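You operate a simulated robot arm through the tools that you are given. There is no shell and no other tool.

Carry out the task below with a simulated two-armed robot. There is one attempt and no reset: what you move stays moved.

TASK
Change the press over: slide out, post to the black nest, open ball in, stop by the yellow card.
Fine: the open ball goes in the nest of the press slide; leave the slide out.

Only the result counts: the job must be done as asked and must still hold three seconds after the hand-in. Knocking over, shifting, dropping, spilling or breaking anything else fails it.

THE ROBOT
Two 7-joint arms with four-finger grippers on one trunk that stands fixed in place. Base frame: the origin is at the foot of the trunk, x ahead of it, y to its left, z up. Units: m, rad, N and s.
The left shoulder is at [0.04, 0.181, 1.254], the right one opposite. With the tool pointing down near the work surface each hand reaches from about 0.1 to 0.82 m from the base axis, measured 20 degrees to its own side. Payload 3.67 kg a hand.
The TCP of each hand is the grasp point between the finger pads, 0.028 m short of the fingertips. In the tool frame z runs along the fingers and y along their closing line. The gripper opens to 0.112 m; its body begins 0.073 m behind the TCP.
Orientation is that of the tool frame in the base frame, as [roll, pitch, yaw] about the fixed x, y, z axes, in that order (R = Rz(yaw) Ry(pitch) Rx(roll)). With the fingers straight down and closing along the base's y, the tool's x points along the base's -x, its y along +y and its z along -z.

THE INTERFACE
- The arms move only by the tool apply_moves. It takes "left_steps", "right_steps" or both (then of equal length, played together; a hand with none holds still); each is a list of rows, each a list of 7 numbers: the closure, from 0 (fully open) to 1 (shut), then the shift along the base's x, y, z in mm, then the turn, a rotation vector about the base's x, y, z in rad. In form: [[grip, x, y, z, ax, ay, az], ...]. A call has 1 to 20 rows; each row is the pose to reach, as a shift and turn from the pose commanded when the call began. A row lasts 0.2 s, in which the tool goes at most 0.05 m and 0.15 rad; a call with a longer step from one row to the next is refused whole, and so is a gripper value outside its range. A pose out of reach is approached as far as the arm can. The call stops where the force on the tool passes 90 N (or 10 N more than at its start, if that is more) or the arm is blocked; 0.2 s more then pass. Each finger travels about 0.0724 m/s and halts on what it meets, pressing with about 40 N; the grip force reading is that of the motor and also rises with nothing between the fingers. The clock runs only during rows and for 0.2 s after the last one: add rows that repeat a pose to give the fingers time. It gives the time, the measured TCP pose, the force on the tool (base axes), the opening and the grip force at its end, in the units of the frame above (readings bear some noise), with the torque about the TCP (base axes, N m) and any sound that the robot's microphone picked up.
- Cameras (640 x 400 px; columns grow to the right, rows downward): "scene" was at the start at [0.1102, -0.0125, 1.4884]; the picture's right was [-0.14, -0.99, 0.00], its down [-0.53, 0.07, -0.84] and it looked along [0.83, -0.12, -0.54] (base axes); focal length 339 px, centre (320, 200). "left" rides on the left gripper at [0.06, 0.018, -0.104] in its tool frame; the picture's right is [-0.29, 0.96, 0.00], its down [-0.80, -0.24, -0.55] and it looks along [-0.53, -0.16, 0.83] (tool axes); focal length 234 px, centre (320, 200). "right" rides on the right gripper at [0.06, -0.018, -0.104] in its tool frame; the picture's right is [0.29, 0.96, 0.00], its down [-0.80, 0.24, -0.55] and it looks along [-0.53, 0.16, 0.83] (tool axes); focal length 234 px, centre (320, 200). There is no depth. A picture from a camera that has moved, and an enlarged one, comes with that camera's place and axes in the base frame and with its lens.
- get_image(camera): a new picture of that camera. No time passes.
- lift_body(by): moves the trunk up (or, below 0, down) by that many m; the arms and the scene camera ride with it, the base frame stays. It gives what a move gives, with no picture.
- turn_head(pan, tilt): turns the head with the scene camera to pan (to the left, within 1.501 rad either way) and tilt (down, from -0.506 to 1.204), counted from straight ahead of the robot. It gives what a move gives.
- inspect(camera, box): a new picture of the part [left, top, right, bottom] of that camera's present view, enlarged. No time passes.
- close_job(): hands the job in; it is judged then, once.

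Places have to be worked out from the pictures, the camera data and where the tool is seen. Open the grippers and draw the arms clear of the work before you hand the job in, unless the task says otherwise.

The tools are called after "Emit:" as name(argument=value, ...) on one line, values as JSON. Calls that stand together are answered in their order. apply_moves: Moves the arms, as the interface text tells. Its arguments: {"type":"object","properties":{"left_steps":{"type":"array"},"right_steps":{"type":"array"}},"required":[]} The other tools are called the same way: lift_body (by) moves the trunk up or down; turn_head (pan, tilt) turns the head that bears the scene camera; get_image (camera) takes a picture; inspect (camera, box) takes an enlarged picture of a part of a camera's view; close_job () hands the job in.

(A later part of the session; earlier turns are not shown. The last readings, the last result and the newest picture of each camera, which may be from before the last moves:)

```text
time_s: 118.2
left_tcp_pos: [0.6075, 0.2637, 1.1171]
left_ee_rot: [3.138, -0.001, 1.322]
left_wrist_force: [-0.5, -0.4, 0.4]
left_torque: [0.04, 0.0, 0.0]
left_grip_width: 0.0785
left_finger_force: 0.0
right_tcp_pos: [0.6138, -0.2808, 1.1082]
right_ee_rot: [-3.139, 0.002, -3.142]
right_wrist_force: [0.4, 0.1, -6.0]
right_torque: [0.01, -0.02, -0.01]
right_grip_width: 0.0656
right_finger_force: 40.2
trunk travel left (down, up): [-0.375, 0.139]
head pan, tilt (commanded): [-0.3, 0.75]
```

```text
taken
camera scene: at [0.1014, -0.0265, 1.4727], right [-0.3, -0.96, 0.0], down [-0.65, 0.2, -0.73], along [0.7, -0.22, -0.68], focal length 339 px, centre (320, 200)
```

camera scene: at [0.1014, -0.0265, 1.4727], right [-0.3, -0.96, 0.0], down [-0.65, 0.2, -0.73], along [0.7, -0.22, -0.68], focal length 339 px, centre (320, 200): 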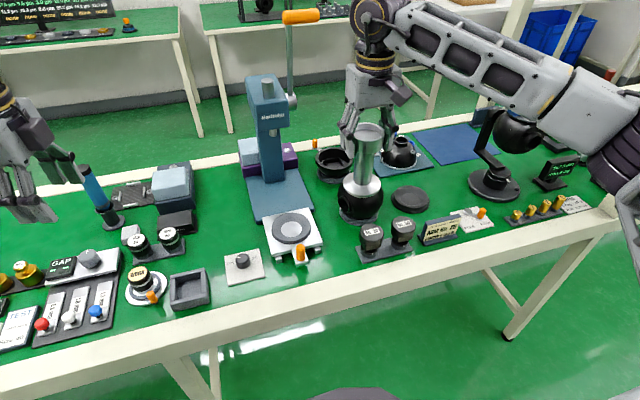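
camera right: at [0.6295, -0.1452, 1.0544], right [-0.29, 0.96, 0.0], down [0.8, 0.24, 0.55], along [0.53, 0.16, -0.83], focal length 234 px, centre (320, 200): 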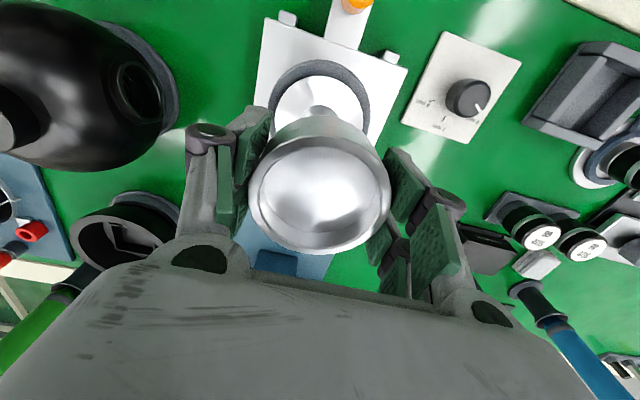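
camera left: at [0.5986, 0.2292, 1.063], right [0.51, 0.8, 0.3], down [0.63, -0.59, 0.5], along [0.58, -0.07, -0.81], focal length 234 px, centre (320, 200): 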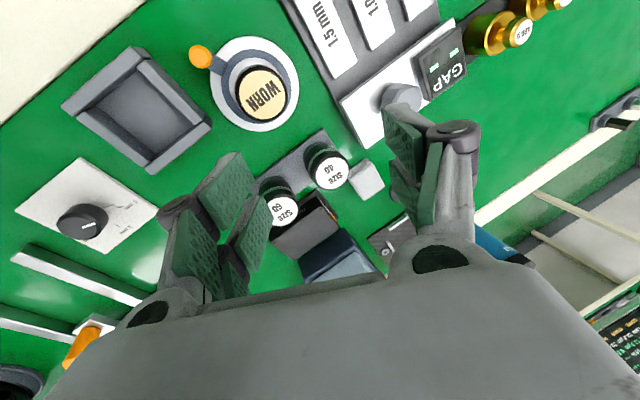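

Carrying well. I continue to y about -0.48, then out to x about 0.69 above the black nest, still high, and turn the head to look.

Emit:
apply_moves(right_steps=[[0.8, 0, -30, 0, 0, 0, 0], [0.8, 0, -60, 0, 0, 0, 0], [0.8, 0, -90, 0, 0, 0, 0], [0.8, 0, -120, 0, 0, 0, 0], [0.8, 5, -150, 0, 0, 0, 0], [0.8, 15, -180, 0, 0, 0, 0], [0.8, 35, -195, 0, 0, 0, 0], [0.8, 60, -200, 0, 0, 0, 0], [0.8, 80, -200, 0, 0, 0, 0], [0.8, 80, -200, 0, 0, 0, 0]])

Emit:
turn_head(pan=-0.65, tilt=0.65)

Emit:
get_image(camera="scene")

Emit:
get_image(camera="right")

```text
time_s: 120.4
left_tcp_pos: [0.609, 0.2639, 1.1177]
left_ee_rot: [3.139, -0.002, 1.32]
left_wrist_force: [0.4, -0.1, 0.7]
left_torque: [0.01, 0.02, 0.0]
left_grip_width: 0.0786
left_finger_force: 0.1
right_tcp_pos: [0.694, -0.4804, 1.1075]
right_ee_rot: [3.141, 0.001, 3.139]
right_wrist_force: [-0.1, -0.2, -6.9]
right_torque: [0.0, -0.01, 0.0]
right_grip_width: 0.0657
right_finger_force: 39.7
trunk travel left (down, up): [-0.375, 0.139]
head pan, tilt (commanded): [-0.3, 0.75]
```

```text
time_s: 121.2
left_tcp_pos: [0.6094, 0.2643, 1.1168]
left_ee_rot: [3.138, 0.0, 1.32]
left_wrist_force: [-0.5, -1.0, -0.3]
left_torque: [-0.02, 0.01, 0.0]
left_grip_width: 0.0784
left_finger_force: 0.0
right_tcp_pos: [0.695, -0.4803, 1.1086]
right_ee_rot: [-3.14, -0.001, 3.14]
right_wrist_force: [-0.2, -0.6, -5.8]
right_torque: [0.0, 0.01, 0.0]
right_grip_width: 0.0655
right_finger_force: 40.1
trunk travel left (down, up): [-0.375, 0.139]
head pan, tilt (commanded): [-0.649, 0.649]
```

```text
taken
camera scene: at [0.0919, -0.053, 1.4812], right [-0.6, -0.8, 0.0], down [-0.48, 0.37, -0.8], along [0.63, -0.48, -0.61], focal length 339 px, centre (320, 200)
```

scene: 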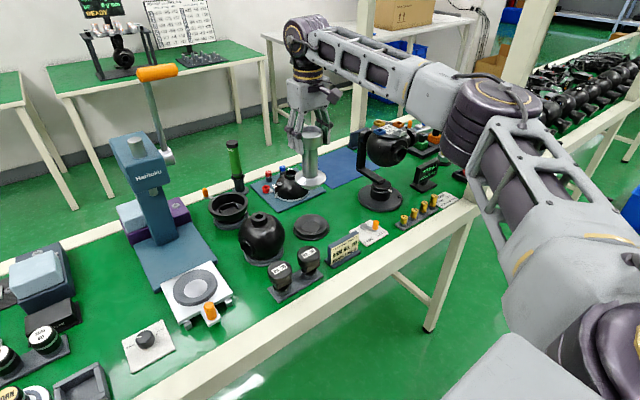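

```text
taken
camera right: at [0.6353, -0.4953, 1.212], right [-0.29, 0.96, 0.0], down [0.8, 0.24, 0.55], along [0.53, 0.16, -0.83], focal length 234 px, centre (320, 200)
```

right: 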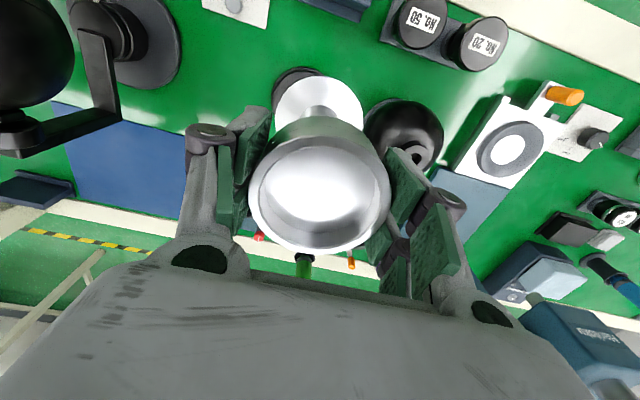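

The post hangs near the black nest; in the scene view the nest is visible below. I zoom to fix both positions.

Emit:
inspect(camera="scene", box=[270, 110, 370, 250])

Emit:
inspect(camera="right", box=[240, 50, 400, 180])

```text
2.86 times, centred on (320, 180) of scene
camera zoom: at [0.0919, -0.053, 1.4812], right [-0.6, -0.8, 0.0], down [-0.48, 0.37, -0.8], along [0.63, -0.48, -0.61], focal length 969 px, centre (320, 257)
```

zoom: 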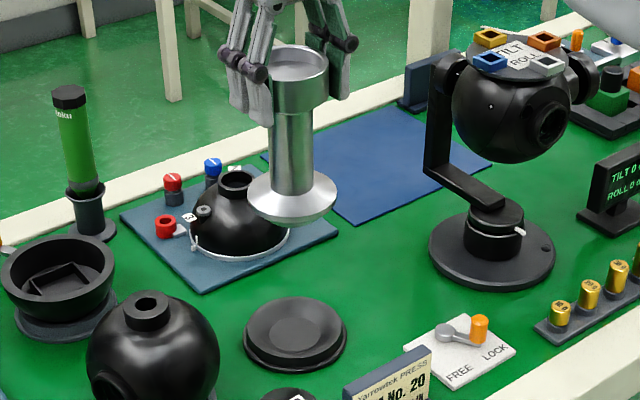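

```text
3.08 times, centred on (320, 115) of right
camera zoom: at [0.6353, -0.4953, 1.212], right [-0.29, 0.96, 0.0], down [0.8, 0.24, 0.55], along [0.53, 0.16, -0.83], focal length 720 px, centre (320, 462)
```

zoom: 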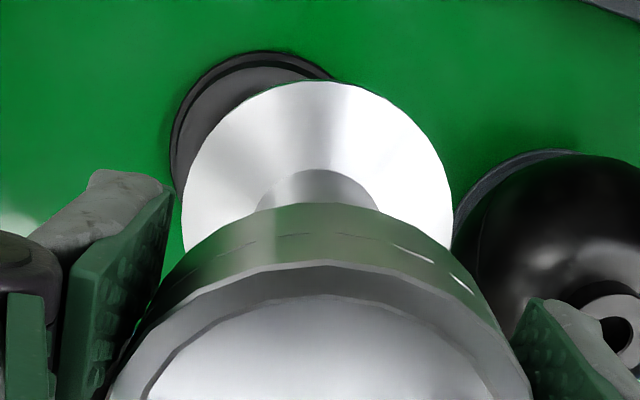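

I zoom further to check the post's uprightness in the grip and the nest's outline.

Emit:
inspect(camera="scene", box=[285, 115, 345, 185])

Emit:
inspect(camera="scene", box=[285, 205, 340, 250])

```text
5.71 times, centred on (315, 150) of scene
camera zoom: at [0.0919, -0.053, 1.4812], right [-0.6, -0.8, 0.0], down [-0.48, 0.37, -0.8], along [0.63, -0.48, -0.61], focal length 1938 px, centre (349, 486)
```

zoom: 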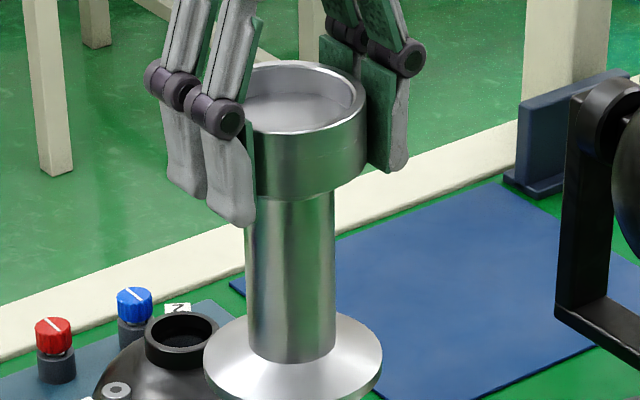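

```text
8.89 times, centred on (312, 228) of scene
camera zoom: at [0.0919, -0.053, 1.4812], right [-0.6, -0.8, 0.0], down [-0.48, 0.37, -0.8], along [0.63, -0.48, -0.61], focal length 3015 px, centre (387, -44)
```

zoom: 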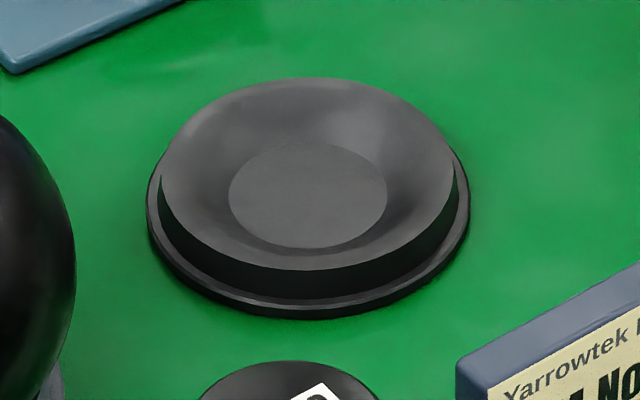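

The post hangs upright. I estimate the black nest's centre near (0.714, -0.495). I shift there and lower until the spigot is a few centimetres above it, then check from both cameras.

Emit:
apply_moves(right_steps=[[0.8, 8, -6, -10, 0, 0, 0], [0.8, 16, -12, -30, 0, 0, 0], [0.8, 18, -14, -55, 0, 0, 0], [0.8, 18, -14, -80, 0, 0, 0], [0.8, 18, -14, -105, 0, 0, 0], [0.8, 18, -14, -128, 0, 0, 0], [0.8, 18, -14, -145, 0, 0, 0], [0.8, 18, -14, -145, 0, 0, 0]])

Emit:
inspect(camera="scene", box=[270, 140, 360, 260])

Emit:
inspect(camera="right", box=[220, 40, 420, 200])

```text
time_s: 123.0
left_tcp_pos: [0.6085, 0.264, 1.1188]
left_ee_rot: [3.137, -0.002, 1.323]
left_wrist_force: [0.3, -0.7, 1.1]
left_torque: [0.04, 0.03, -0.01]
left_grip_width: 0.0784
left_finger_force: 0.1
right_tcp_pos: [0.6938, -0.4842, 0.9916]
right_ee_rot: [-3.141, 0.0, 3.138]
right_wrist_force: [0.3, -0.7, -7.3]
right_torque: [-0.03, -0.01, -0.01]
right_grip_width: 0.0655
right_finger_force: 40.5
right hand out of reach, approached as far as the arm can: row 1, 2, 3, 4, 5, 6, 7, 8
trunk travel left (down, up): [-0.375, 0.139]
head pan, tilt (commanded): [-0.649, 0.649]
```

```text
3.33 times, centred on (315, 200) of scene
camera zoom: at [0.0916, -0.0541, 1.4812], right [-0.61, -0.8, 0.0], down [-0.48, 0.37, -0.8], along [0.63, -0.48, -0.61], focal length 1131 px, centre (337, 200)
```

zoom: 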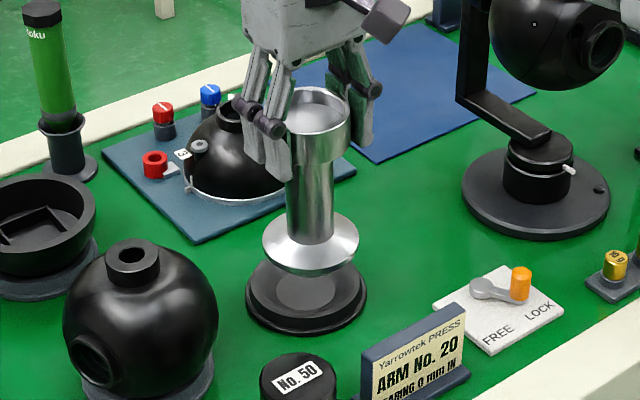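

```text
2.50 times, centred on (320, 120) of right
camera zoom: at [0.6339, -0.5004, 1.0952], right [-0.29, 0.96, 0.0], down [0.8, 0.24, 0.55], along [0.53, 0.16, -0.83], focal length 585 px, centre (320, 400)
```

zoom: 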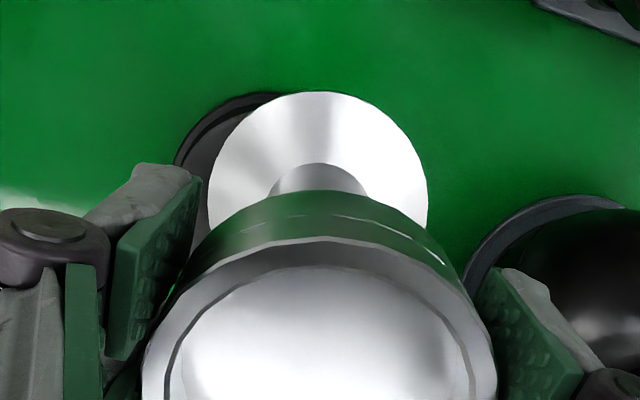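

The hand fell 20 mm short of the nest, apparently at a joint limit. I look at the arm's posture.

Emit:
turn_head(pan=-1.0, tilt=0.6)

Emit:
get_image(camera="scene")

```text
time_s: 123.9
left_tcp_pos: [0.6087, 0.2646, 1.1167]
left_ee_rot: [3.139, -0.001, 1.321]
left_wrist_force: [-0.4, 0.2, -0.7]
left_torque: [-0.01, 0.03, -0.04]
left_grip_width: 0.0782
left_finger_force: 0.0
right_tcp_pos: [0.6939, -0.4834, 0.992]
right_ee_rot: [-3.139, 0.001, 3.141]
right_wrist_force: [-0.6, -0.2, -6.2]
right_torque: [-0.01, 0.03, 0.01]
right_grip_width: 0.0655
right_finger_force: 39.8
trunk travel left (down, up): [-0.375, 0.139]
head pan, tilt (commanded): [-1.0, 0.6]
```

```text
taken
camera scene: at [0.0705, -0.0749, 1.4855], right [-0.84, -0.54, 0.0], down [-0.31, 0.48, -0.82], along [0.45, -0.69, -0.57], focal length 339 px, centre (320, 200)
```

scene: 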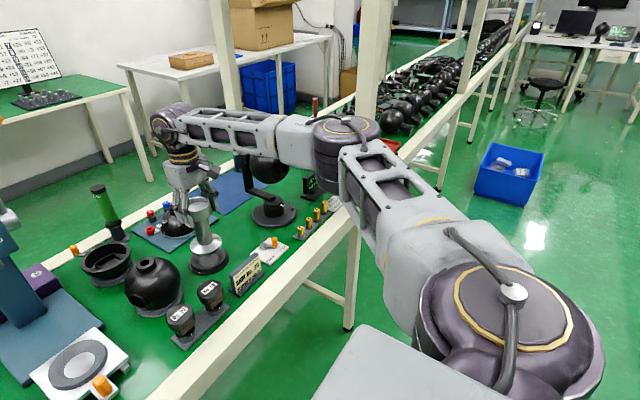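

The reach shrinks when the hand is low relative to the shoulder. I raise the hand again to find a height where the nest's position is reachable; then the trunk lift can do the lowering without changing the arm's posture.

Emit:
apply_moves(right_steps=[[0.8, 0, 0, 30, 0, 0, 0], [0.8, 0, 0, 60, 0, 0, 0], [0.8, 0, 0, 95, 0, 0, 0], [0.8, 0, 0, 130, 0, 0, 0], [0.8, 4, -3, 160, 0, 0, 0], [0.8, 10, -6, 190, 0, 0, 0], [0.8, 15, -9, 210, 0, 0, 0], [0.8, 20, -10, 220, 0, 0, 0], [0.8, 20, -10, 220, 0, 0, 0]])

Emit:
get_image(camera="scene")

```text
time_s: 125.9
left_tcp_pos: [0.6067, 0.2647, 1.1167]
left_ee_rot: [3.136, -0.002, 1.321]
left_wrist_force: [-0.4, -0.2, 0.2]
left_torque: [-0.01, -0.03, -0.03]
left_grip_width: 0.0785
left_finger_force: 0.1
right_tcp_pos: [0.6599, -0.5085, 1.1692]
right_ee_rot: [-3.135, 0.006, 3.128]
right_wrist_force: [-0.6, -0.3, -6.6]
right_torque: [0.01, 0.02, -0.03]
right_grip_width: 0.0659
right_finger_force: 39.8
right hand out of reach, approached as far as the arm can: row 4, 5, 6, 7, 8, 9
trunk travel left (down, up): [-0.375, 0.139]
head pan, tilt (commanded): [-1.0, 0.6]
```

```text
taken
camera scene: at [0.0686, -0.0754, 1.4856], right [-0.84, -0.54, 0.0], down [-0.3, 0.48, -0.82], along [0.45, -0.69, -0.57], focal length 339 px, centre (320, 200)
```

scene: 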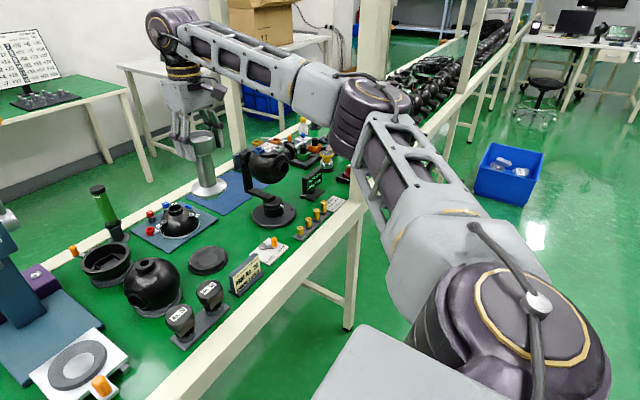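

Higher is worse, so the limit is arm extension with the elbow bent. I re-measure the nest's position from here, since the post no longer hides it.

Emit:
get_image(camera="right")

Emit:
turn_head(pan=-0.65, tilt=0.65)

Emit:
get_image(camera="scene")

```text
taken
camera right: at [0.599, -0.5246, 1.2736], right [-0.27, 0.96, -0.01], down [0.8, 0.23, 0.56], along [0.54, 0.15, -0.83], focal length 234 px, centre (320, 200)
```

right: 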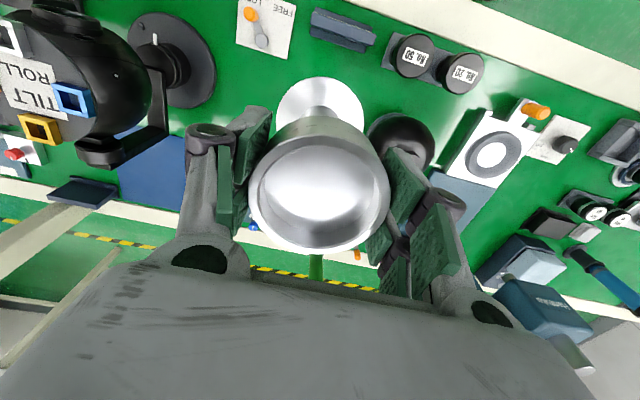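

```text
time_s: 126.7
left_tcp_pos: [0.609, 0.2657, 1.1173]
left_ee_rot: [3.137, -0.001, 1.321]
left_wrist_force: [0.9, -0.1, -0.3]
left_torque: [-0.01, -0.02, -0.06]
left_grip_width: 0.0782
left_finger_force: 0.1
right_tcp_pos: [0.6601, -0.5099, 1.1695]
right_ee_rot: [-3.136, 0.005, 3.126]
right_wrist_force: [-0.3, 0.5, -6.8]
right_torque: [-0.01, 0.02, -0.01]
right_grip_width: 0.0652
right_finger_force: 39.9
trunk travel left (down, up): [-0.375, 0.139]
head pan, tilt (commanded): [-0.649, 0.649]
```

```text
taken
camera scene: at [0.0921, -0.0534, 1.4812], right [-0.61, -0.8, 0.0], down [-0.48, 0.37, -0.8], along [0.63, -0.48, -0.61], focal length 339 px, centre (320, 200)
```

scene: 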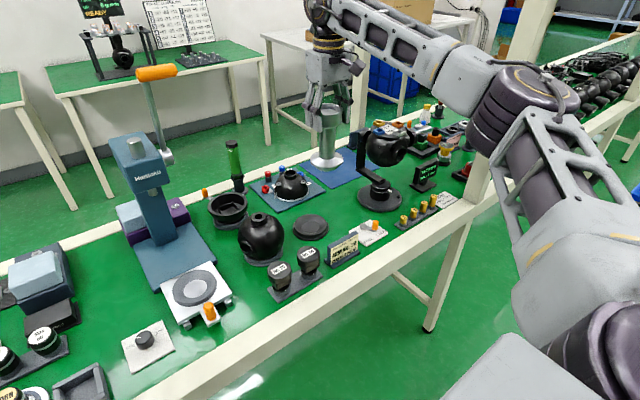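

The nest is at about (0.718, -0.496), which is just beyond reach with a vertical tool. The remedy is to re-grip the post with the hand tilted forward 0.4 rad (the wrist then stays closer). I carry the post back toward the slide's nest along the same path.

Emit:
apply_moves(right_steps=[[0.8, -15, 10, -15, 0.003, 0.003, 0.008], [0.8, -35, 25, -35, 0.0056, 0.005, 0.0155], [0.8, -45, 50, -55, 0.0056, 0.005, 0.0155], [0.8, -46, 80, -60, 0.0056, 0.005, 0.0155], [0.8, -46, 110, -60, 0.0056, 0.005, 0.0155], [0.8, -46, 140, -60, 0.0056, 0.005, 0.0155], [0.8, -46, 170, -60, 0.0056, 0.005, 0.0155], [0.8, -46, 200, -60, 0.0056, 0.005, 0.0155], [0.8, -46, 230, -60, 0.0056, 0.005, 0.0155], [0.8, -46, 260, -60, 0.0056, 0.005, 0.0155], [0.8, -46, 290, -60, 0.0056, 0.005, 0.0155], [0.8, -46, 320, -60, 0.0056, 0.005, 0.0155], [0.8, -40, 345, -60, 0.0056, 0.005, 0.0155], [0.8, -25, 365, -60, 0.0056, 0.005, 0.0155], [0.8, 0, 378, -60, 0.0056, 0.005, 0.0155], [0.8, 20, 380, -60, 0.0056, 0.005, 0.0155], [0.8, 28.5, 380.5, -60, 0.0056, 0.005, 0.0155], [0.8, 28.5, 380.5, -60, 0.0056, 0.005, 0.0155]])

Emit:
turn_head(pan=-0.3, tilt=0.75)

Emit:
get_image(camera="scene")

Emit:
get_image(camera="right")

```text
time_s: 130.5
left_tcp_pos: [0.6089, 0.2656, 1.1177]
left_ee_rot: [3.138, -0.001, 1.32]
left_wrist_force: [0.1, -0.4, 0.3]
left_torque: [0.01, 0.0, -0.01]
left_grip_width: 0.0783
left_finger_force: 0.1
right_tcp_pos: [0.6927, -0.1292, 1.1083]
right_ee_rot: [3.138, -0.004, -3.126]
right_wrist_force: [0.6, -0.7, -6.4]
right_torque: [0.01, -0.02, 0.0]
right_grip_width: 0.0657
right_finger_force: 40.3
trunk travel left (down, up): [-0.375, 0.139]
head pan, tilt (commanded): [-0.649, 0.649]
```

```text
time_s: 131.3
left_tcp_pos: [0.6094, 0.2642, 1.1171]
left_ee_rot: [3.138, 0.001, 1.32]
left_wrist_force: [-1.4, 0.2, -0.4]
left_torque: [0.01, 0.01, 0.01]
left_grip_width: 0.0784
left_finger_force: 0.0
right_tcp_pos: [0.6912, -0.1292, 1.1081]
right_ee_rot: [3.138, -0.005, -3.127]
right_wrist_force: [-1.2, 0.4, -5.7]
right_torque: [-0.02, 0.04, 0.02]
right_grip_width: 0.0657
right_finger_force: 40.1
trunk travel left (down, up): [-0.375, 0.139]
head pan, tilt (commanded): [-0.3, 0.75]
```

```text
taken
camera scene: at [0.1018, -0.025, 1.4727], right [-0.3, -0.95, 0.0], down [-0.65, 0.2, -0.73], along [0.7, -0.22, -0.68], focal length 339 px, centre (320, 200)
```

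scene: 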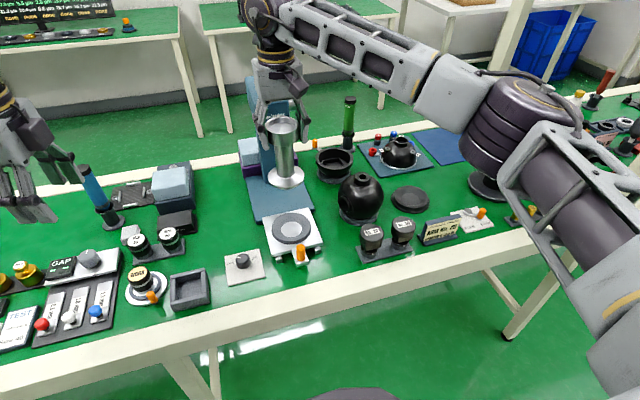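

```text
taken
camera right: at [0.6327, -0.1468, 1.212], right [-0.3, 0.95, 0.0], down [0.8, 0.25, 0.55], along [0.52, 0.17, -0.83], focal length 234 px, centre (320, 200)
```

right: 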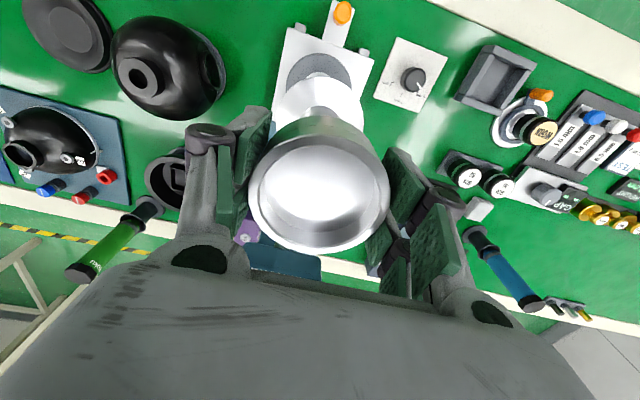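

Back above the slide's nest. I check the nest's centre against the post before lowering.

Emit:
inspect(camera="scene", box=[250, 160, 340, 275])

Emit:
inspect(camera="right", box=[255, 20, 395, 160])

```text
3.48 times, centred on (295, 218) of scene
camera zoom: at [0.1018, -0.025, 1.4727], right [-0.3, -0.95, 0.0], down [-0.65, 0.2, -0.73], along [0.7, -0.22, -0.68], focal length 1180 px, centre (407, 139)
```

zoom: 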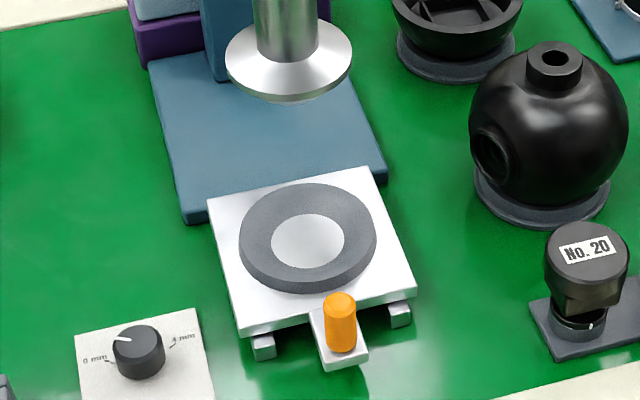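

```text
2.86 times, centred on (325, 90) of right
camera zoom: at [0.6327, -0.1468, 1.212], right [-0.3, 0.95, 0.0], down [0.8, 0.25, 0.55], along [0.52, 0.17, -0.83], focal length 669 px, centre (306, 514)
```

zoom: 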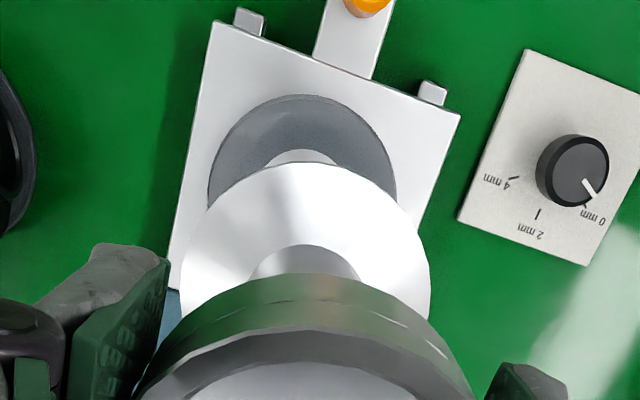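

The nest's centre agrees with where the post stood. I lower the post back into it gently.

Emit:
apply_moves(right_steps=[[0.8, -1, 0, -25, 0, 0, 0], [0.8, -3, 0, -55, 0, 0, 0], [0.8, -3, 0, -85, 0, 0, 0], [0.8, -3, 0, -110, 0, 0, 0], [0.8, -3, 0, -130, 0, 0, 0], [0.8, -3, 0, -142, 0, 0, 0], [0.8, -3, 0, -150, 0, 0, 0], [0.8, -3, 0, -155, 0, 0, 0], [0.8, -3, 0, -157, 0, 0, 0]])

Emit:
inspect(camera="scene", box=[240, 130, 350, 280])

```text
time_s: 133.3
left_tcp_pos: [0.608, 0.2644, 1.1174]
left_ee_rot: [3.136, -0.001, 1.321]
left_wrist_force: [0.3, 0.7, 0.9]
left_torque: [0.03, 0.04, 0.02]
left_grip_width: 0.0785
left_finger_force: 0.1
right_tcp_pos: [0.6888, -0.1294, 0.9513]
right_ee_rot: [3.137, -0.002, -3.127]
right_wrist_force: [1.6, -0.1, -2.8]
right_torque: [0.04, -0.09, -0.03]
right_grip_width: 0.0656
right_finger_force: 39.8
trunk travel left (down, up): [-0.375, 0.139]
head pan, tilt (commanded): [-0.3, 0.75]
```

```text
2.67 times, centred on (295, 205) of scene
camera zoom: at [0.1013, -0.0249, 1.4727], right [-0.3, -0.96, 0.0], down [-0.65, 0.2, -0.73], along [0.7, -0.22, -0.68], focal length 905 px, centre (387, 187)
```

zoom: 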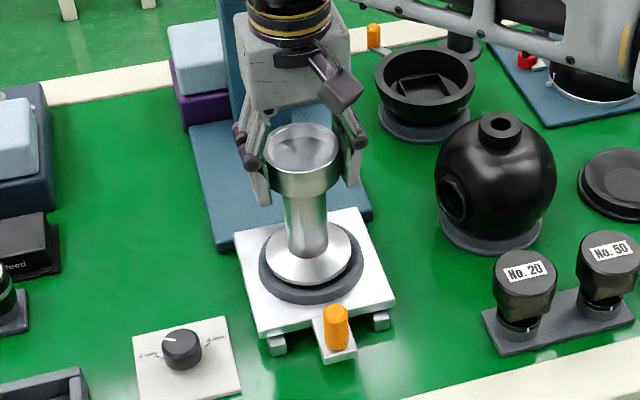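

The weight is now partly on the nest. I settle it 1 mm, open, rise clear, and tilt the hand 0.4 rad forward for the re-grip.

Emit:
apply_moves(right_steps=[[0.8, 0, 0, -1, 0, 0, 0], [0.6, 0, 0, -1, 0, 0, 0], [0.3, 0, 0, -1, 0, 0, 0], [0, 0, 0, -1, 0, 0, 0], [0, 0, 0, -1, 0, 0, 0], [0, 0, 0, 20, 0, 0, 0], [0, 0, 0, 55, 0, 0, 0], [0, 0, 0, 90, 0, 0, 0], [0, 0, 0, 110, 0, 0, 0]])

Emit:
apply_moves(right_steps=[[0, 0, 0, 0, 0, -0.1, -0.015], [0, 0, 0, 0, 0, -0.2, -0.015], [0, 0, 0, 0, 0, -0.3, -0.015], [0, 0, 0, 0, 0, -0.4, -0.015], [0, 0, 0, 0, 0, -0.4, -0.015]])

Emit:
get_image(camera="scene")

Emit:
get_image(camera="right")

```text
time_s: 135.3
left_tcp_pos: [0.6092, 0.2653, 1.1167]
left_ee_rot: [3.136, -0.001, 1.321]
left_wrist_force: [-0.3, 0.6, 0.5]
left_torque: [0.02, 0.0, -0.01]
left_grip_width: 0.0784
left_finger_force: 0.0
right_tcp_pos: [0.6874, -0.1286, 1.0614]
right_ee_rot: [3.138, -0.006, -3.128]
right_wrist_force: [0.6, 0.5, -0.4]
right_torque: [0.02, 0.0, -0.02]
right_grip_width: 0.112
right_finger_force: 0.0
trunk travel left (down, up): [-0.375, 0.139]
head pan, tilt (commanded): [-0.3, 0.75]
```

```text
time_s: 136.5
left_tcp_pos: [0.6082, 0.2651, 1.1175]
left_ee_rot: [3.136, 0.001, 1.321]
left_wrist_force: [-0.2, -0.4, 0.3]
left_torque: [0.01, -0.04, 0.0]
left_grip_width: 0.0785
left_finger_force: 0.0
right_tcp_pos: [0.688, -0.1298, 1.0616]
right_ee_rot: [3.141, 0.397, -3.14]
right_wrist_force: [0.5, -0.1, 0.1]
right_torque: [-0.03, 0.04, 0.0]
right_grip_width: 0.1121
right_finger_force: 0.0
trunk travel left (down, up): [-0.375, 0.139]
head pan, tilt (commanded): [-0.3, 0.75]
```

```text
taken
camera scene: at [0.1015, -0.0244, 1.4727], right [-0.3, -0.96, 0.0], down [-0.65, 0.2, -0.73], along [0.7, -0.22, -0.68], focal length 339 px, centre (320, 200)
```

scene: 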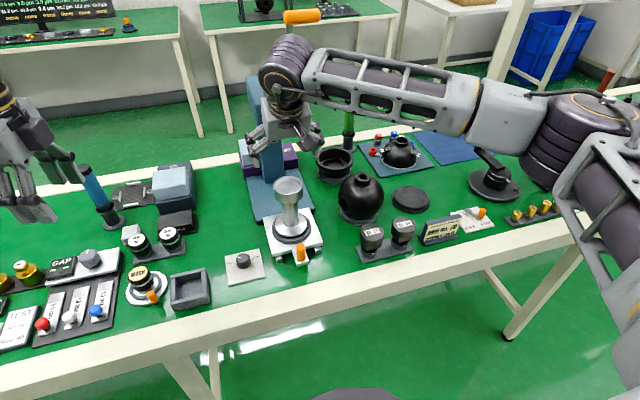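

```text
taken
camera right: at [0.593, -0.1454, 1.1341], right [-0.27, 0.96, -0.11], down [0.52, 0.24, 0.82], along [0.81, 0.16, -0.56], focal length 234 px, centre (320, 200)
```

right: 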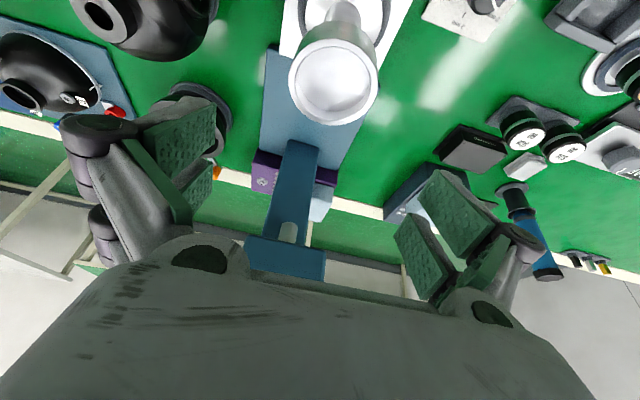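

The post stands in the slide's nest and the hand is tilted 0.4 rad. I descend over the cup and re-grip it.

Emit:
apply_moves(right_steps=[[0, 0, 0.5, -30, 0, 0, 0], [0, 0, 0.5, -60, 0, 0, 0], [0, 0, 0.5, -88, 0, 0, 0], [0, 0, 0.5, -109, 0, 0, 0], [0, 0, 0.5, -109, 0, 0, 0]])

Emit:
get_image(camera="right")

Emit:
inspect(camera="scene", box=[240, 130, 350, 280])

```text
time_s: 137.7
left_tcp_pos: [0.6077, 0.2658, 1.1175]
left_ee_rot: [3.136, 0.001, 1.321]
left_wrist_force: [0.5, -0.2, 0.2]
left_torque: [-0.01, 0.0, -0.02]
left_grip_width: 0.0785
left_finger_force: 0.1
right_tcp_pos: [0.6873, -0.1281, 0.9523]
right_ee_rot: [3.141, 0.396, -3.14]
right_wrist_force: [0.4, 0.1, -0.3]
right_torque: [0.0, -0.04, -0.02]
right_grip_width: 0.112
right_finger_force: 0.1
trunk travel left (down, up): [-0.375, 0.139]
head pan, tilt (commanded): [-0.3, 0.75]
```

```text
taken
camera right: at [0.5925, -0.1449, 1.0251], right [-0.27, 0.96, -0.11], down [0.52, 0.24, 0.82], along [0.81, 0.16, -0.56], focal length 234 px, centre (320, 200)
```

right: 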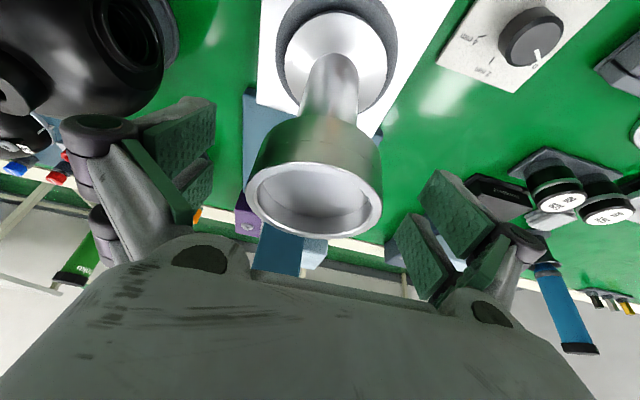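

```text
2.67 times, centred on (295, 205) of scene
camera zoom: at [0.1008, -0.0246, 1.4728], right [-0.3, -0.96, 0.0], down [-0.65, 0.2, -0.73], along [0.7, -0.22, -0.68], focal length 905 px, centre (387, 187)
```

zoom: 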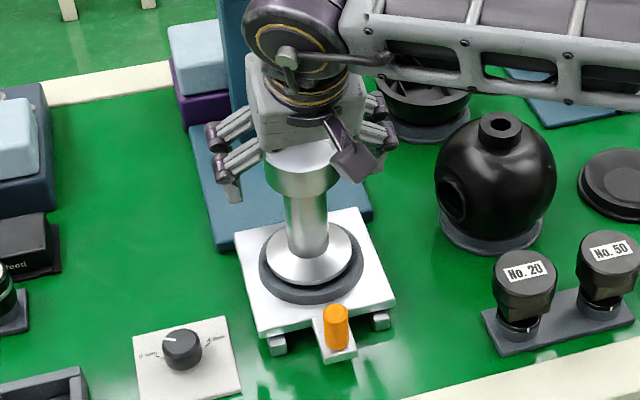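

Cup is centred between the pads. I close and lift slightly to check.

Emit:
apply_moves(right_steps=[[0.2, 0, 0, 0, 0, 0, 0], [0.35, 0, 0, 0, 0, 0, 0], [0.5, 0, 0, 0, 0, 0, 0], [0.8, 0, 0, 0, 0, 0, 0], [0.8, 0, 0, 0, 0, 0, 0], [0.8, 0, 0, 4, 0, 0, 0], [0.8, 0, 0, 10, 0, 0, 0], [0.8, 0, 0, 20, 0, 0, 0], [0.8, 0, 0, 30, 0, 0, 0], [0.8, 0, 0, 30, 0, 0, 0]])

Emit:
inspect(camera="scene", box=[240, 130, 350, 280])

Emit:
get_image(camera="right")

```text
time_s: 139.9
left_tcp_pos: [0.6096, 0.2646, 1.1168]
left_ee_rot: [3.138, -0.001, 1.321]
left_wrist_force: [0.7, 0.4, -0.3]
left_torque: [0.02, 0.01, 0.06]
left_grip_width: 0.0784
left_finger_force: 0.1
right_tcp_pos: [0.6874, -0.129, 0.9808]
right_ee_rot: [3.141, 0.395, -3.141]
right_wrist_force: [0.2, -0.9, -6.4]
right_torque: [0.0, -0.01, -0.04]
right_grip_width: 0.0674
right_finger_force: 39.9
trunk travel left (down, up): [-0.375, 0.139]
head pan, tilt (commanded): [-0.3, 0.75]
```

```text
2.67 times, centred on (295, 205) of scene
camera zoom: at [0.1018, -0.0249, 1.4726], right [-0.3, -0.96, 0.0], down [-0.65, 0.2, -0.73], along [0.7, -0.22, -0.68], focal length 905 px, centre (387, 187)
```

zoom: 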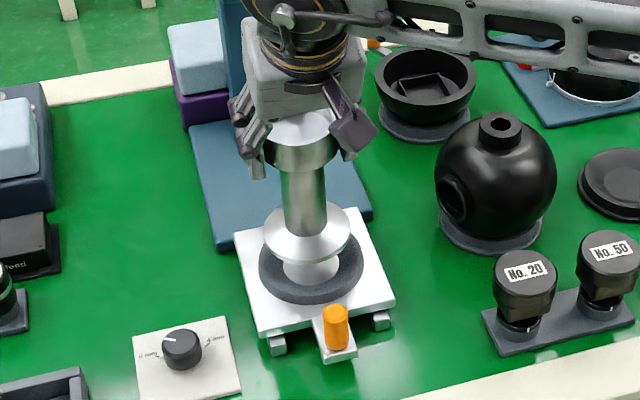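

```text
taken
camera right: at [0.5928, -0.1453, 1.0549], right [-0.27, 0.96, -0.11], down [0.52, 0.24, 0.82], along [0.81, 0.16, -0.56], focal length 234 px, centre (320, 200)
```

right: 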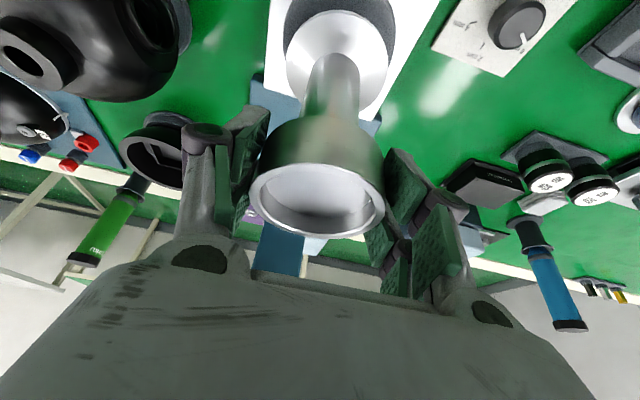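

Re-gripped and upright. I carry the post along the same route, ending near (0.70, -0.496) at z 1.10.

Emit:
apply_moves(right_steps=[[0.8, 0, 0, 25, 0, 0, 0], [0.8, 0, 0, 55, 0, 0, 0], [0.8, -5, 0, 85, 0, 0, 0], [0.8, -20, -3, 108, 0, 0, 0], [0.8, -40, -10, 120, 0, 0, 0], [0.8, -60, -30, 122, 0, 0, 0], [0.8, -75, -60, 122, 0, 0, 0], [0.8, -80, -90, 122, 0, 0, 0], [0.8, -80, -120, 122, 0, 0, 0], [0.8, -80, -150, 122, 0, 0, 0], [0.8, -80, -180, 122, 0, 0, 0], [0.8, -80, -210, 122, 0, 0, 0], [0.8, -80, -240, 122, 0, 0, 0], [0.8, -80, -270, 122, 0, 0, 0], [0.8, -80, -300, 122, 0, 0, 0], [0.8, -75, -330, 122, 0, 0, 0], [0.8, -60, -355, 122, 0, 0, 0], [0.8, -35, -365, 122, 0, 0, 0], [0.8, -5, -367, 122, 0, 0, 0], [0.8, 15, -367, 122, 0, 0, 0]])

Emit:
turn_head(pan=-0.65, tilt=0.65)

Emit:
get_image(camera="scene")

Emit:
get_image(camera="right")

```text
time_s: 144.1
left_tcp_pos: [0.6091, 0.2637, 1.1164]
left_ee_rot: [3.137, 0.001, 1.324]
left_wrist_force: [-0.2, 1.4, -0.1]
left_torque: [0.01, 0.0, -0.01]
left_grip_width: 0.0785
left_finger_force: 0.0
right_tcp_pos: [0.7034, -0.497, 1.1038]
right_ee_rot: [-3.141, 0.395, -3.141]
right_wrist_force: [0.4, 0.6, -7.4]
right_torque: [-0.02, 0.04, -0.03]
right_grip_width: 0.0673
right_finger_force: 39.9
trunk travel left (down, up): [-0.375, 0.139]
head pan, tilt (commanded): [-0.3, 0.75]
```

```text
time_s: 144.9
left_tcp_pos: [0.6088, 0.2646, 1.118]
left_ee_rot: [3.14, 0.001, 1.322]
left_wrist_force: [0.2, -0.6, -1.0]
left_torque: [0.01, -0.03, -0.03]
left_grip_width: 0.0784
left_finger_force: 0.2
right_tcp_pos: [0.7035, -0.4963, 1.1023]
right_ee_rot: [-3.141, 0.396, -3.14]
right_wrist_force: [0.6, -0.7, -6.5]
right_torque: [0.0, 0.0, 0.0]
right_grip_width: 0.0675
right_finger_force: 39.8
trunk travel left (down, up): [-0.375, 0.139]
head pan, tilt (commanded): [-0.649, 0.649]
```

```text
taken
camera scene: at [0.0917, -0.0533, 1.4812], right [-0.6, -0.8, 0.0], down [-0.48, 0.37, -0.8], along [0.63, -0.48, -0.61], focal length 339 px, centre (320, 200)
```

scene: 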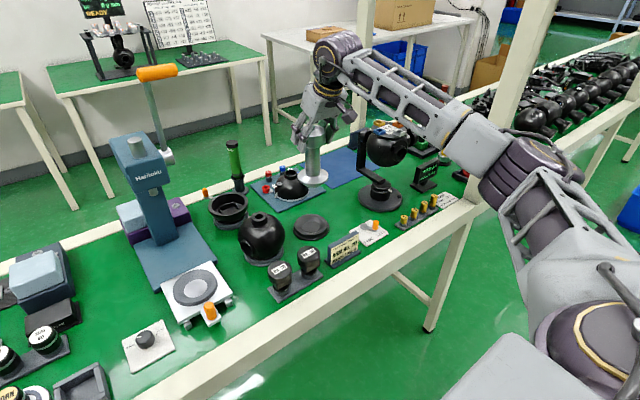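

```text
taken
camera right: at [0.6081, -0.5125, 1.1768], right [-0.27, 0.96, -0.11], down [0.52, 0.24, 0.82], along [0.81, 0.16, -0.56], focal length 234 px, centre (320, 200)
```

right: 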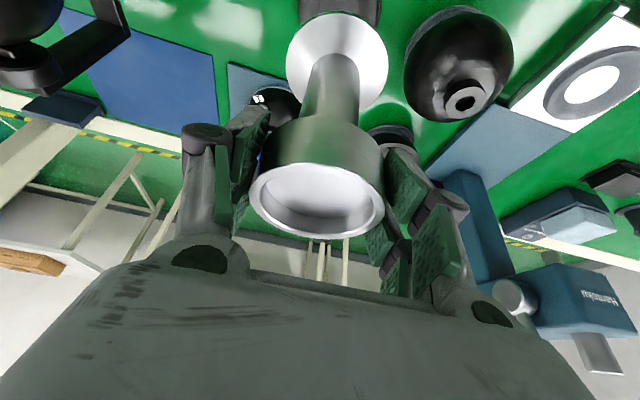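

Reached exactly. I move over the nest's estimated centre (0.718, -0.496), lower to z about 1.0, and compare post and nest in both views.

Emit:
apply_moves(right_steps=[[0.8, 8, 0, -15, 0, 0, 0], [0.8, 15, 0, -40, 0, 0, 0], [0.8, 15, 0, -65, 0, 0, 0], [0.8, 15, 0, -90, 0, 0, 0], [0.8, 15, 0, -112, 0, 0, 0], [0.8, 15, 0, -112, 0, 0, 0]])

Emit:
inspect(camera="scene", box=[275, 150, 355, 250])

Emit:
inspect(camera="right", box=[240, 0, 440, 160])

```text
time_s: 146.3
left_tcp_pos: [0.6084, 0.2639, 1.1171]
left_ee_rot: [3.138, 0.0, 1.32]
left_wrist_force: [-0.6, 0.8, -0.2]
left_torque: [0.0, 0.01, 0.0]
left_grip_width: 0.0784
left_finger_force: 0.1
right_tcp_pos: [0.7161, -0.4957, 0.9922]
right_ee_rot: [-3.142, 0.395, -3.14]
right_wrist_force: [-0.1, 1.1, -6.5]
right_torque: [-0.03, 0.01, 0.02]
right_grip_width: 0.0674
right_finger_force: 40.2
trunk travel left (down, up): [-0.375, 0.139]
head pan, tilt (commanded): [-0.649, 0.649]
```

```text
4.00 times, centred on (315, 200) of scene
camera zoom: at [0.0915, -0.0531, 1.4813], right [-0.6, -0.8, 0.0], down [-0.48, 0.37, -0.8], along [0.63, -0.48, -0.61], focal length 1357 px, centre (340, 200)
```

zoom: 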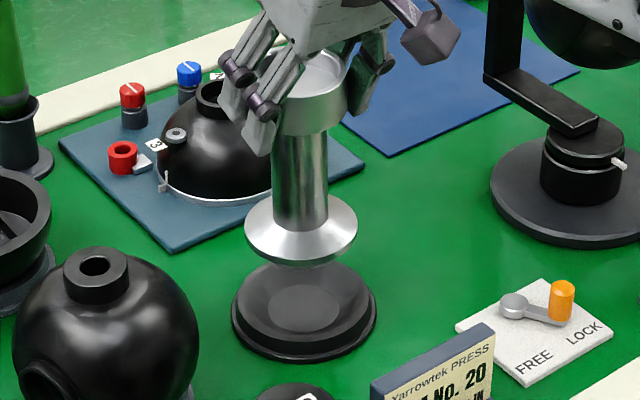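

```text
2.50 times, centred on (340, 80) of right
camera zoom: at [0.6225, -0.5122, 1.0648], right [-0.27, 0.96, -0.11], down [0.52, 0.24, 0.82], along [0.81, 0.16, -0.56], focal length 585 px, centre (270, 500)
```

zoom: 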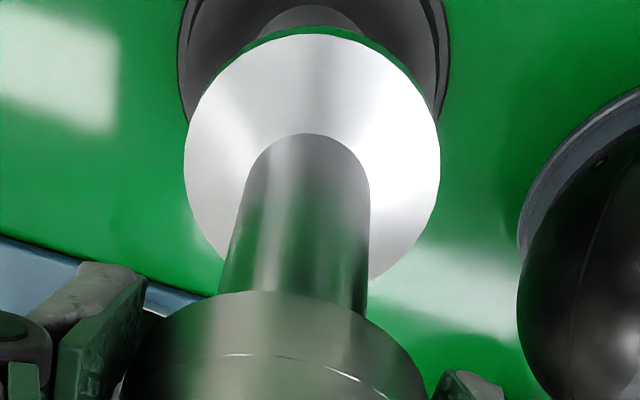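

Lateral fit is close; the views suggest the nest is about 4 mm further out and 4 mm further right. I correct and lower 25 mm, then compare again.

Emit:
apply_moves(right_steps=[[0.8, 4, -4, -8, 0, 0, 0], [0.8, 4, -4, -18, 0, 0, 0], [0.8, 4, -4, -25, 0, 0, 0], [0.8, 4, -4, -25, 0, 0, 0]])

Emit:
inspect(camera="scene", box=[285, 180, 345, 250])

Emit:
inspect(camera="right", box=[240, 0, 440, 160])

```text
time_s: 147.3
left_tcp_pos: [0.6084, 0.2647, 1.1167]
left_ee_rot: [3.138, 0.0, 1.321]
left_wrist_force: [0.1, 0.4, 0.1]
left_torque: [0.01, 0.01, 0.0]
left_grip_width: 0.0784
left_finger_force: 0.0
right_tcp_pos: [0.7219, -0.4999, 0.9661]
right_ee_rot: [-3.141, 0.396, -3.141]
right_wrist_force: [0.7, 1.4, -5.8]
right_torque: [-0.03, 0.01, -0.04]
right_grip_width: 0.0672
right_finger_force: 40.0
trunk travel left (down, up): [-0.375, 0.139]
head pan, tilt (commanded): [-0.649, 0.649]
```

```text
5.71 times, centred on (315, 215) of scene
camera zoom: at [0.0919, -0.0534, 1.4812], right [-0.6, -0.8, 0.0], down [-0.48, 0.37, -0.8], along [0.63, -0.48, -0.61], focal length 1938 px, centre (349, 114)
```

zoom: 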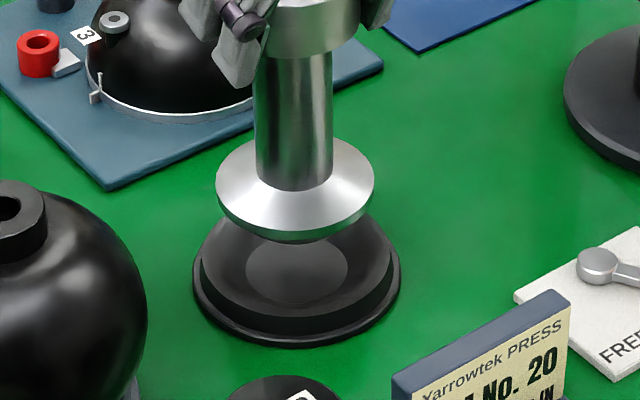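

```text
2.50 times, centred on (340, 80) of right
camera zoom: at [0.6272, -0.5166, 1.0393], right [-0.27, 0.96, -0.11], down [0.52, 0.24, 0.82], along [0.81, 0.16, -0.56], focal length 585 px, centre (270, 500)
```

zoom: 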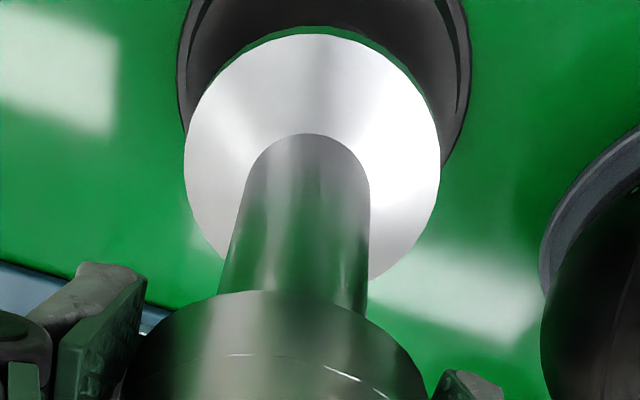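

Both views now agree within about a millimetre. I lower in small steps, watching the vertical force for contact.

Emit:
apply_moves(right_steps=[[0.8, -0.5, 0, -8, 0, 0, 0], [0.8, -0.5, 0, -16, 0, 0, 0], [0.8, -0.5, 0, -24, 0, 0, 0], [0.8, -0.5, 0, -30, 0, 0, 0], [0.8, -0.5, 0, -35, 0, 0, 0], [0.8, -0.5, 0, -35, 0, 0, 0]])

Emit:
inspect(camera="scene", box=[285, 180, 345, 250])

Emit:
inspect(camera="right", box=[240, 0, 440, 160])

```text
time_s: 148.8
left_tcp_pos: [0.609, 0.2647, 1.1178]
left_ee_rot: [3.137, 0.0, 1.32]
left_wrist_force: [-0.4, -0.9, -1.1]
left_torque: [0.0, 0.0, 0.01]
left_grip_width: 0.0784
left_finger_force: 0.1
right_tcp_pos: [0.7214, -0.4999, 0.9309]
right_ee_rot: [-3.141, 0.393, -3.14]
right_wrist_force: [0.3, 0.2, -5.9]
right_torque: [-0.02, -0.01, -0.02]
right_grip_width: 0.0676
right_finger_force: 40.0
trunk travel left (down, up): [-0.375, 0.139]
head pan, tilt (commanded): [-0.649, 0.649]
```

```text
5.71 times, centred on (315, 215) of scene
camera zoom: at [0.0918, -0.0533, 1.4812], right [-0.6, -0.8, 0.0], down [-0.48, 0.37, -0.8], along [0.63, -0.48, -0.61], focal length 1938 px, centre (349, 114)
```

zoom: 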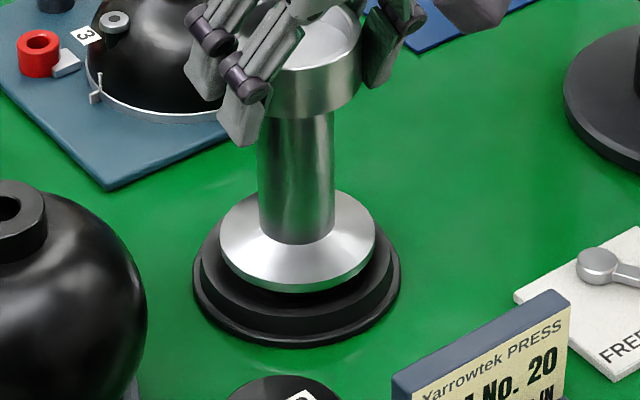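

```text
2.50 times, centred on (340, 80) of right
camera zoom: at [0.6261, -0.5167, 1.0044], right [-0.27, 0.96, -0.11], down [0.52, 0.24, 0.82], along [0.81, 0.16, -0.56], focal length 585 px, centre (270, 500)
```

zoom: 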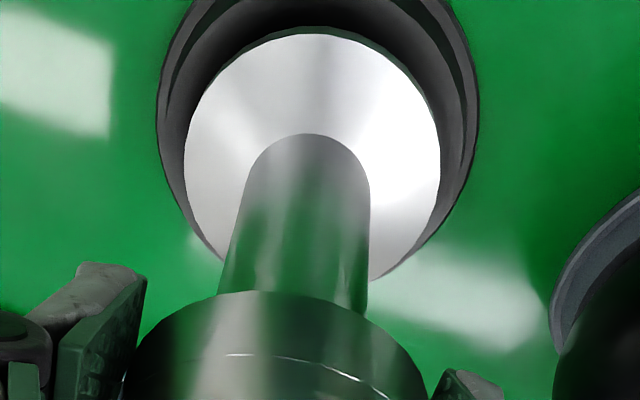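

The flange sits concentric over the nest in both views, still hanging freely. I continue in 3 mm steps until contact.

Emit:
apply_moves(right_steps=[[0.8, 0, 0, -3, 0, 0, 0], [0.8, 0, 0, -6, 0, 0, 0], [0.8, 0, 0, -9, 0, 0, 0], [0.8, 0, 0, -11, 0, 0, 0], [0.8, 0, 0, -11, 0, 0, 0]])

Emit:
inspect(camera="scene", box=[285, 180, 345, 250])

```text
time_s: 149.9
left_tcp_pos: [0.6057, 0.2647, 1.1194]
left_ee_rot: [3.136, -0.001, 1.32]
left_wrist_force: [0.7, 0.0, 1.2]
left_torque: [0.02, -0.03, -0.02]
left_grip_width: 0.0785
left_finger_force: 0.0
right_tcp_pos: [0.7212, -0.4994, 0.9261]
right_ee_rot: [-3.139, 0.405, -3.14]
right_wrist_force: [4.6, -4.2, 20.5]
right_torque: [-0.3, -0.54, 0.0]
right_grip_width: 0.0675
right_finger_force: 39.5
trunk travel left (down, up): [-0.375, 0.139]
head pan, tilt (commanded): [-0.649, 0.649]
```

```text
5.71 times, centred on (315, 215) of scene
camera zoom: at [0.0889, -0.0515, 1.4817], right [-0.6, -0.8, 0.0], down [-0.48, 0.36, -0.8], along [0.64, -0.48, -0.6], focal length 1938 px, centre (349, 114)
```

zoom: 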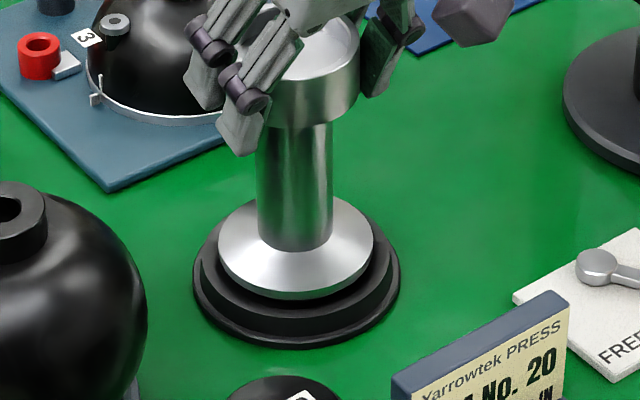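

Contact: about 27 N down with side forces (+4.6, -4.2), meaning the seat lies slightly further out and right. I ease up, shift 1.5 mm each way, and lower again gently.

Emit:
apply_moves(right_steps=[[0.8, 0, 0, 6, 0, 0, 0], [0.8, 1.5, -1.5, 7, 0, 0, 0], [0.8, 1.5, -1.5, 4, 0, 0, 0], [0.8, 1.5, -1.5, 2, 0, 0, 0], [0.8, 1.5, -1.5, 2, 0, 0, 0]])

Emit:
inspect(camera="scene", box=[285, 180, 345, 250])

```text
time_s: 151.2
left_tcp_pos: [0.6061, 0.2659, 1.1181]
left_ee_rot: [3.134, -0.001, 1.321]
left_wrist_force: [0.0, 0.5, -0.6]
left_torque: [0.0, -0.03, 0.0]
left_grip_width: 0.0783
left_finger_force: 0.0
right_tcp_pos: [0.7217, -0.4993, 0.9247]
right_ee_rot: [-3.14, 0.398, -3.141]
right_wrist_force: [-1.2, 3.7, 14.5]
right_torque: [0.36, 0.29, -0.14]
right_grip_width: 0.0675
right_finger_force: 40.5
trunk travel left (down, up): [-0.375, 0.139]
head pan, tilt (commanded): [-0.649, 0.649]
```

```text
5.71 times, centred on (315, 215) of scene
camera zoom: at [0.0889, -0.051, 1.4816], right [-0.6, -0.8, 0.0], down [-0.48, 0.36, -0.8], along [0.63, -0.48, -0.6], focal length 1938 px, centre (349, 114)
```

zoom: 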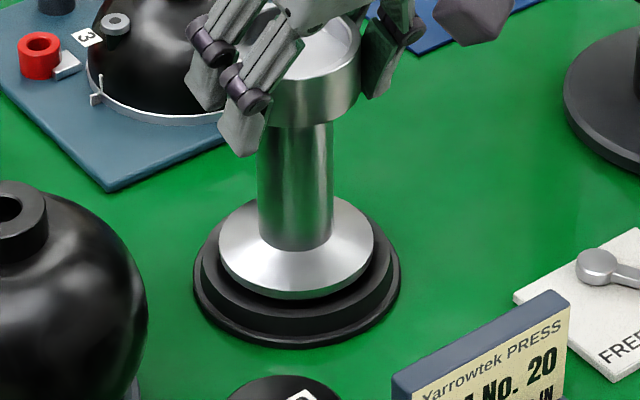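

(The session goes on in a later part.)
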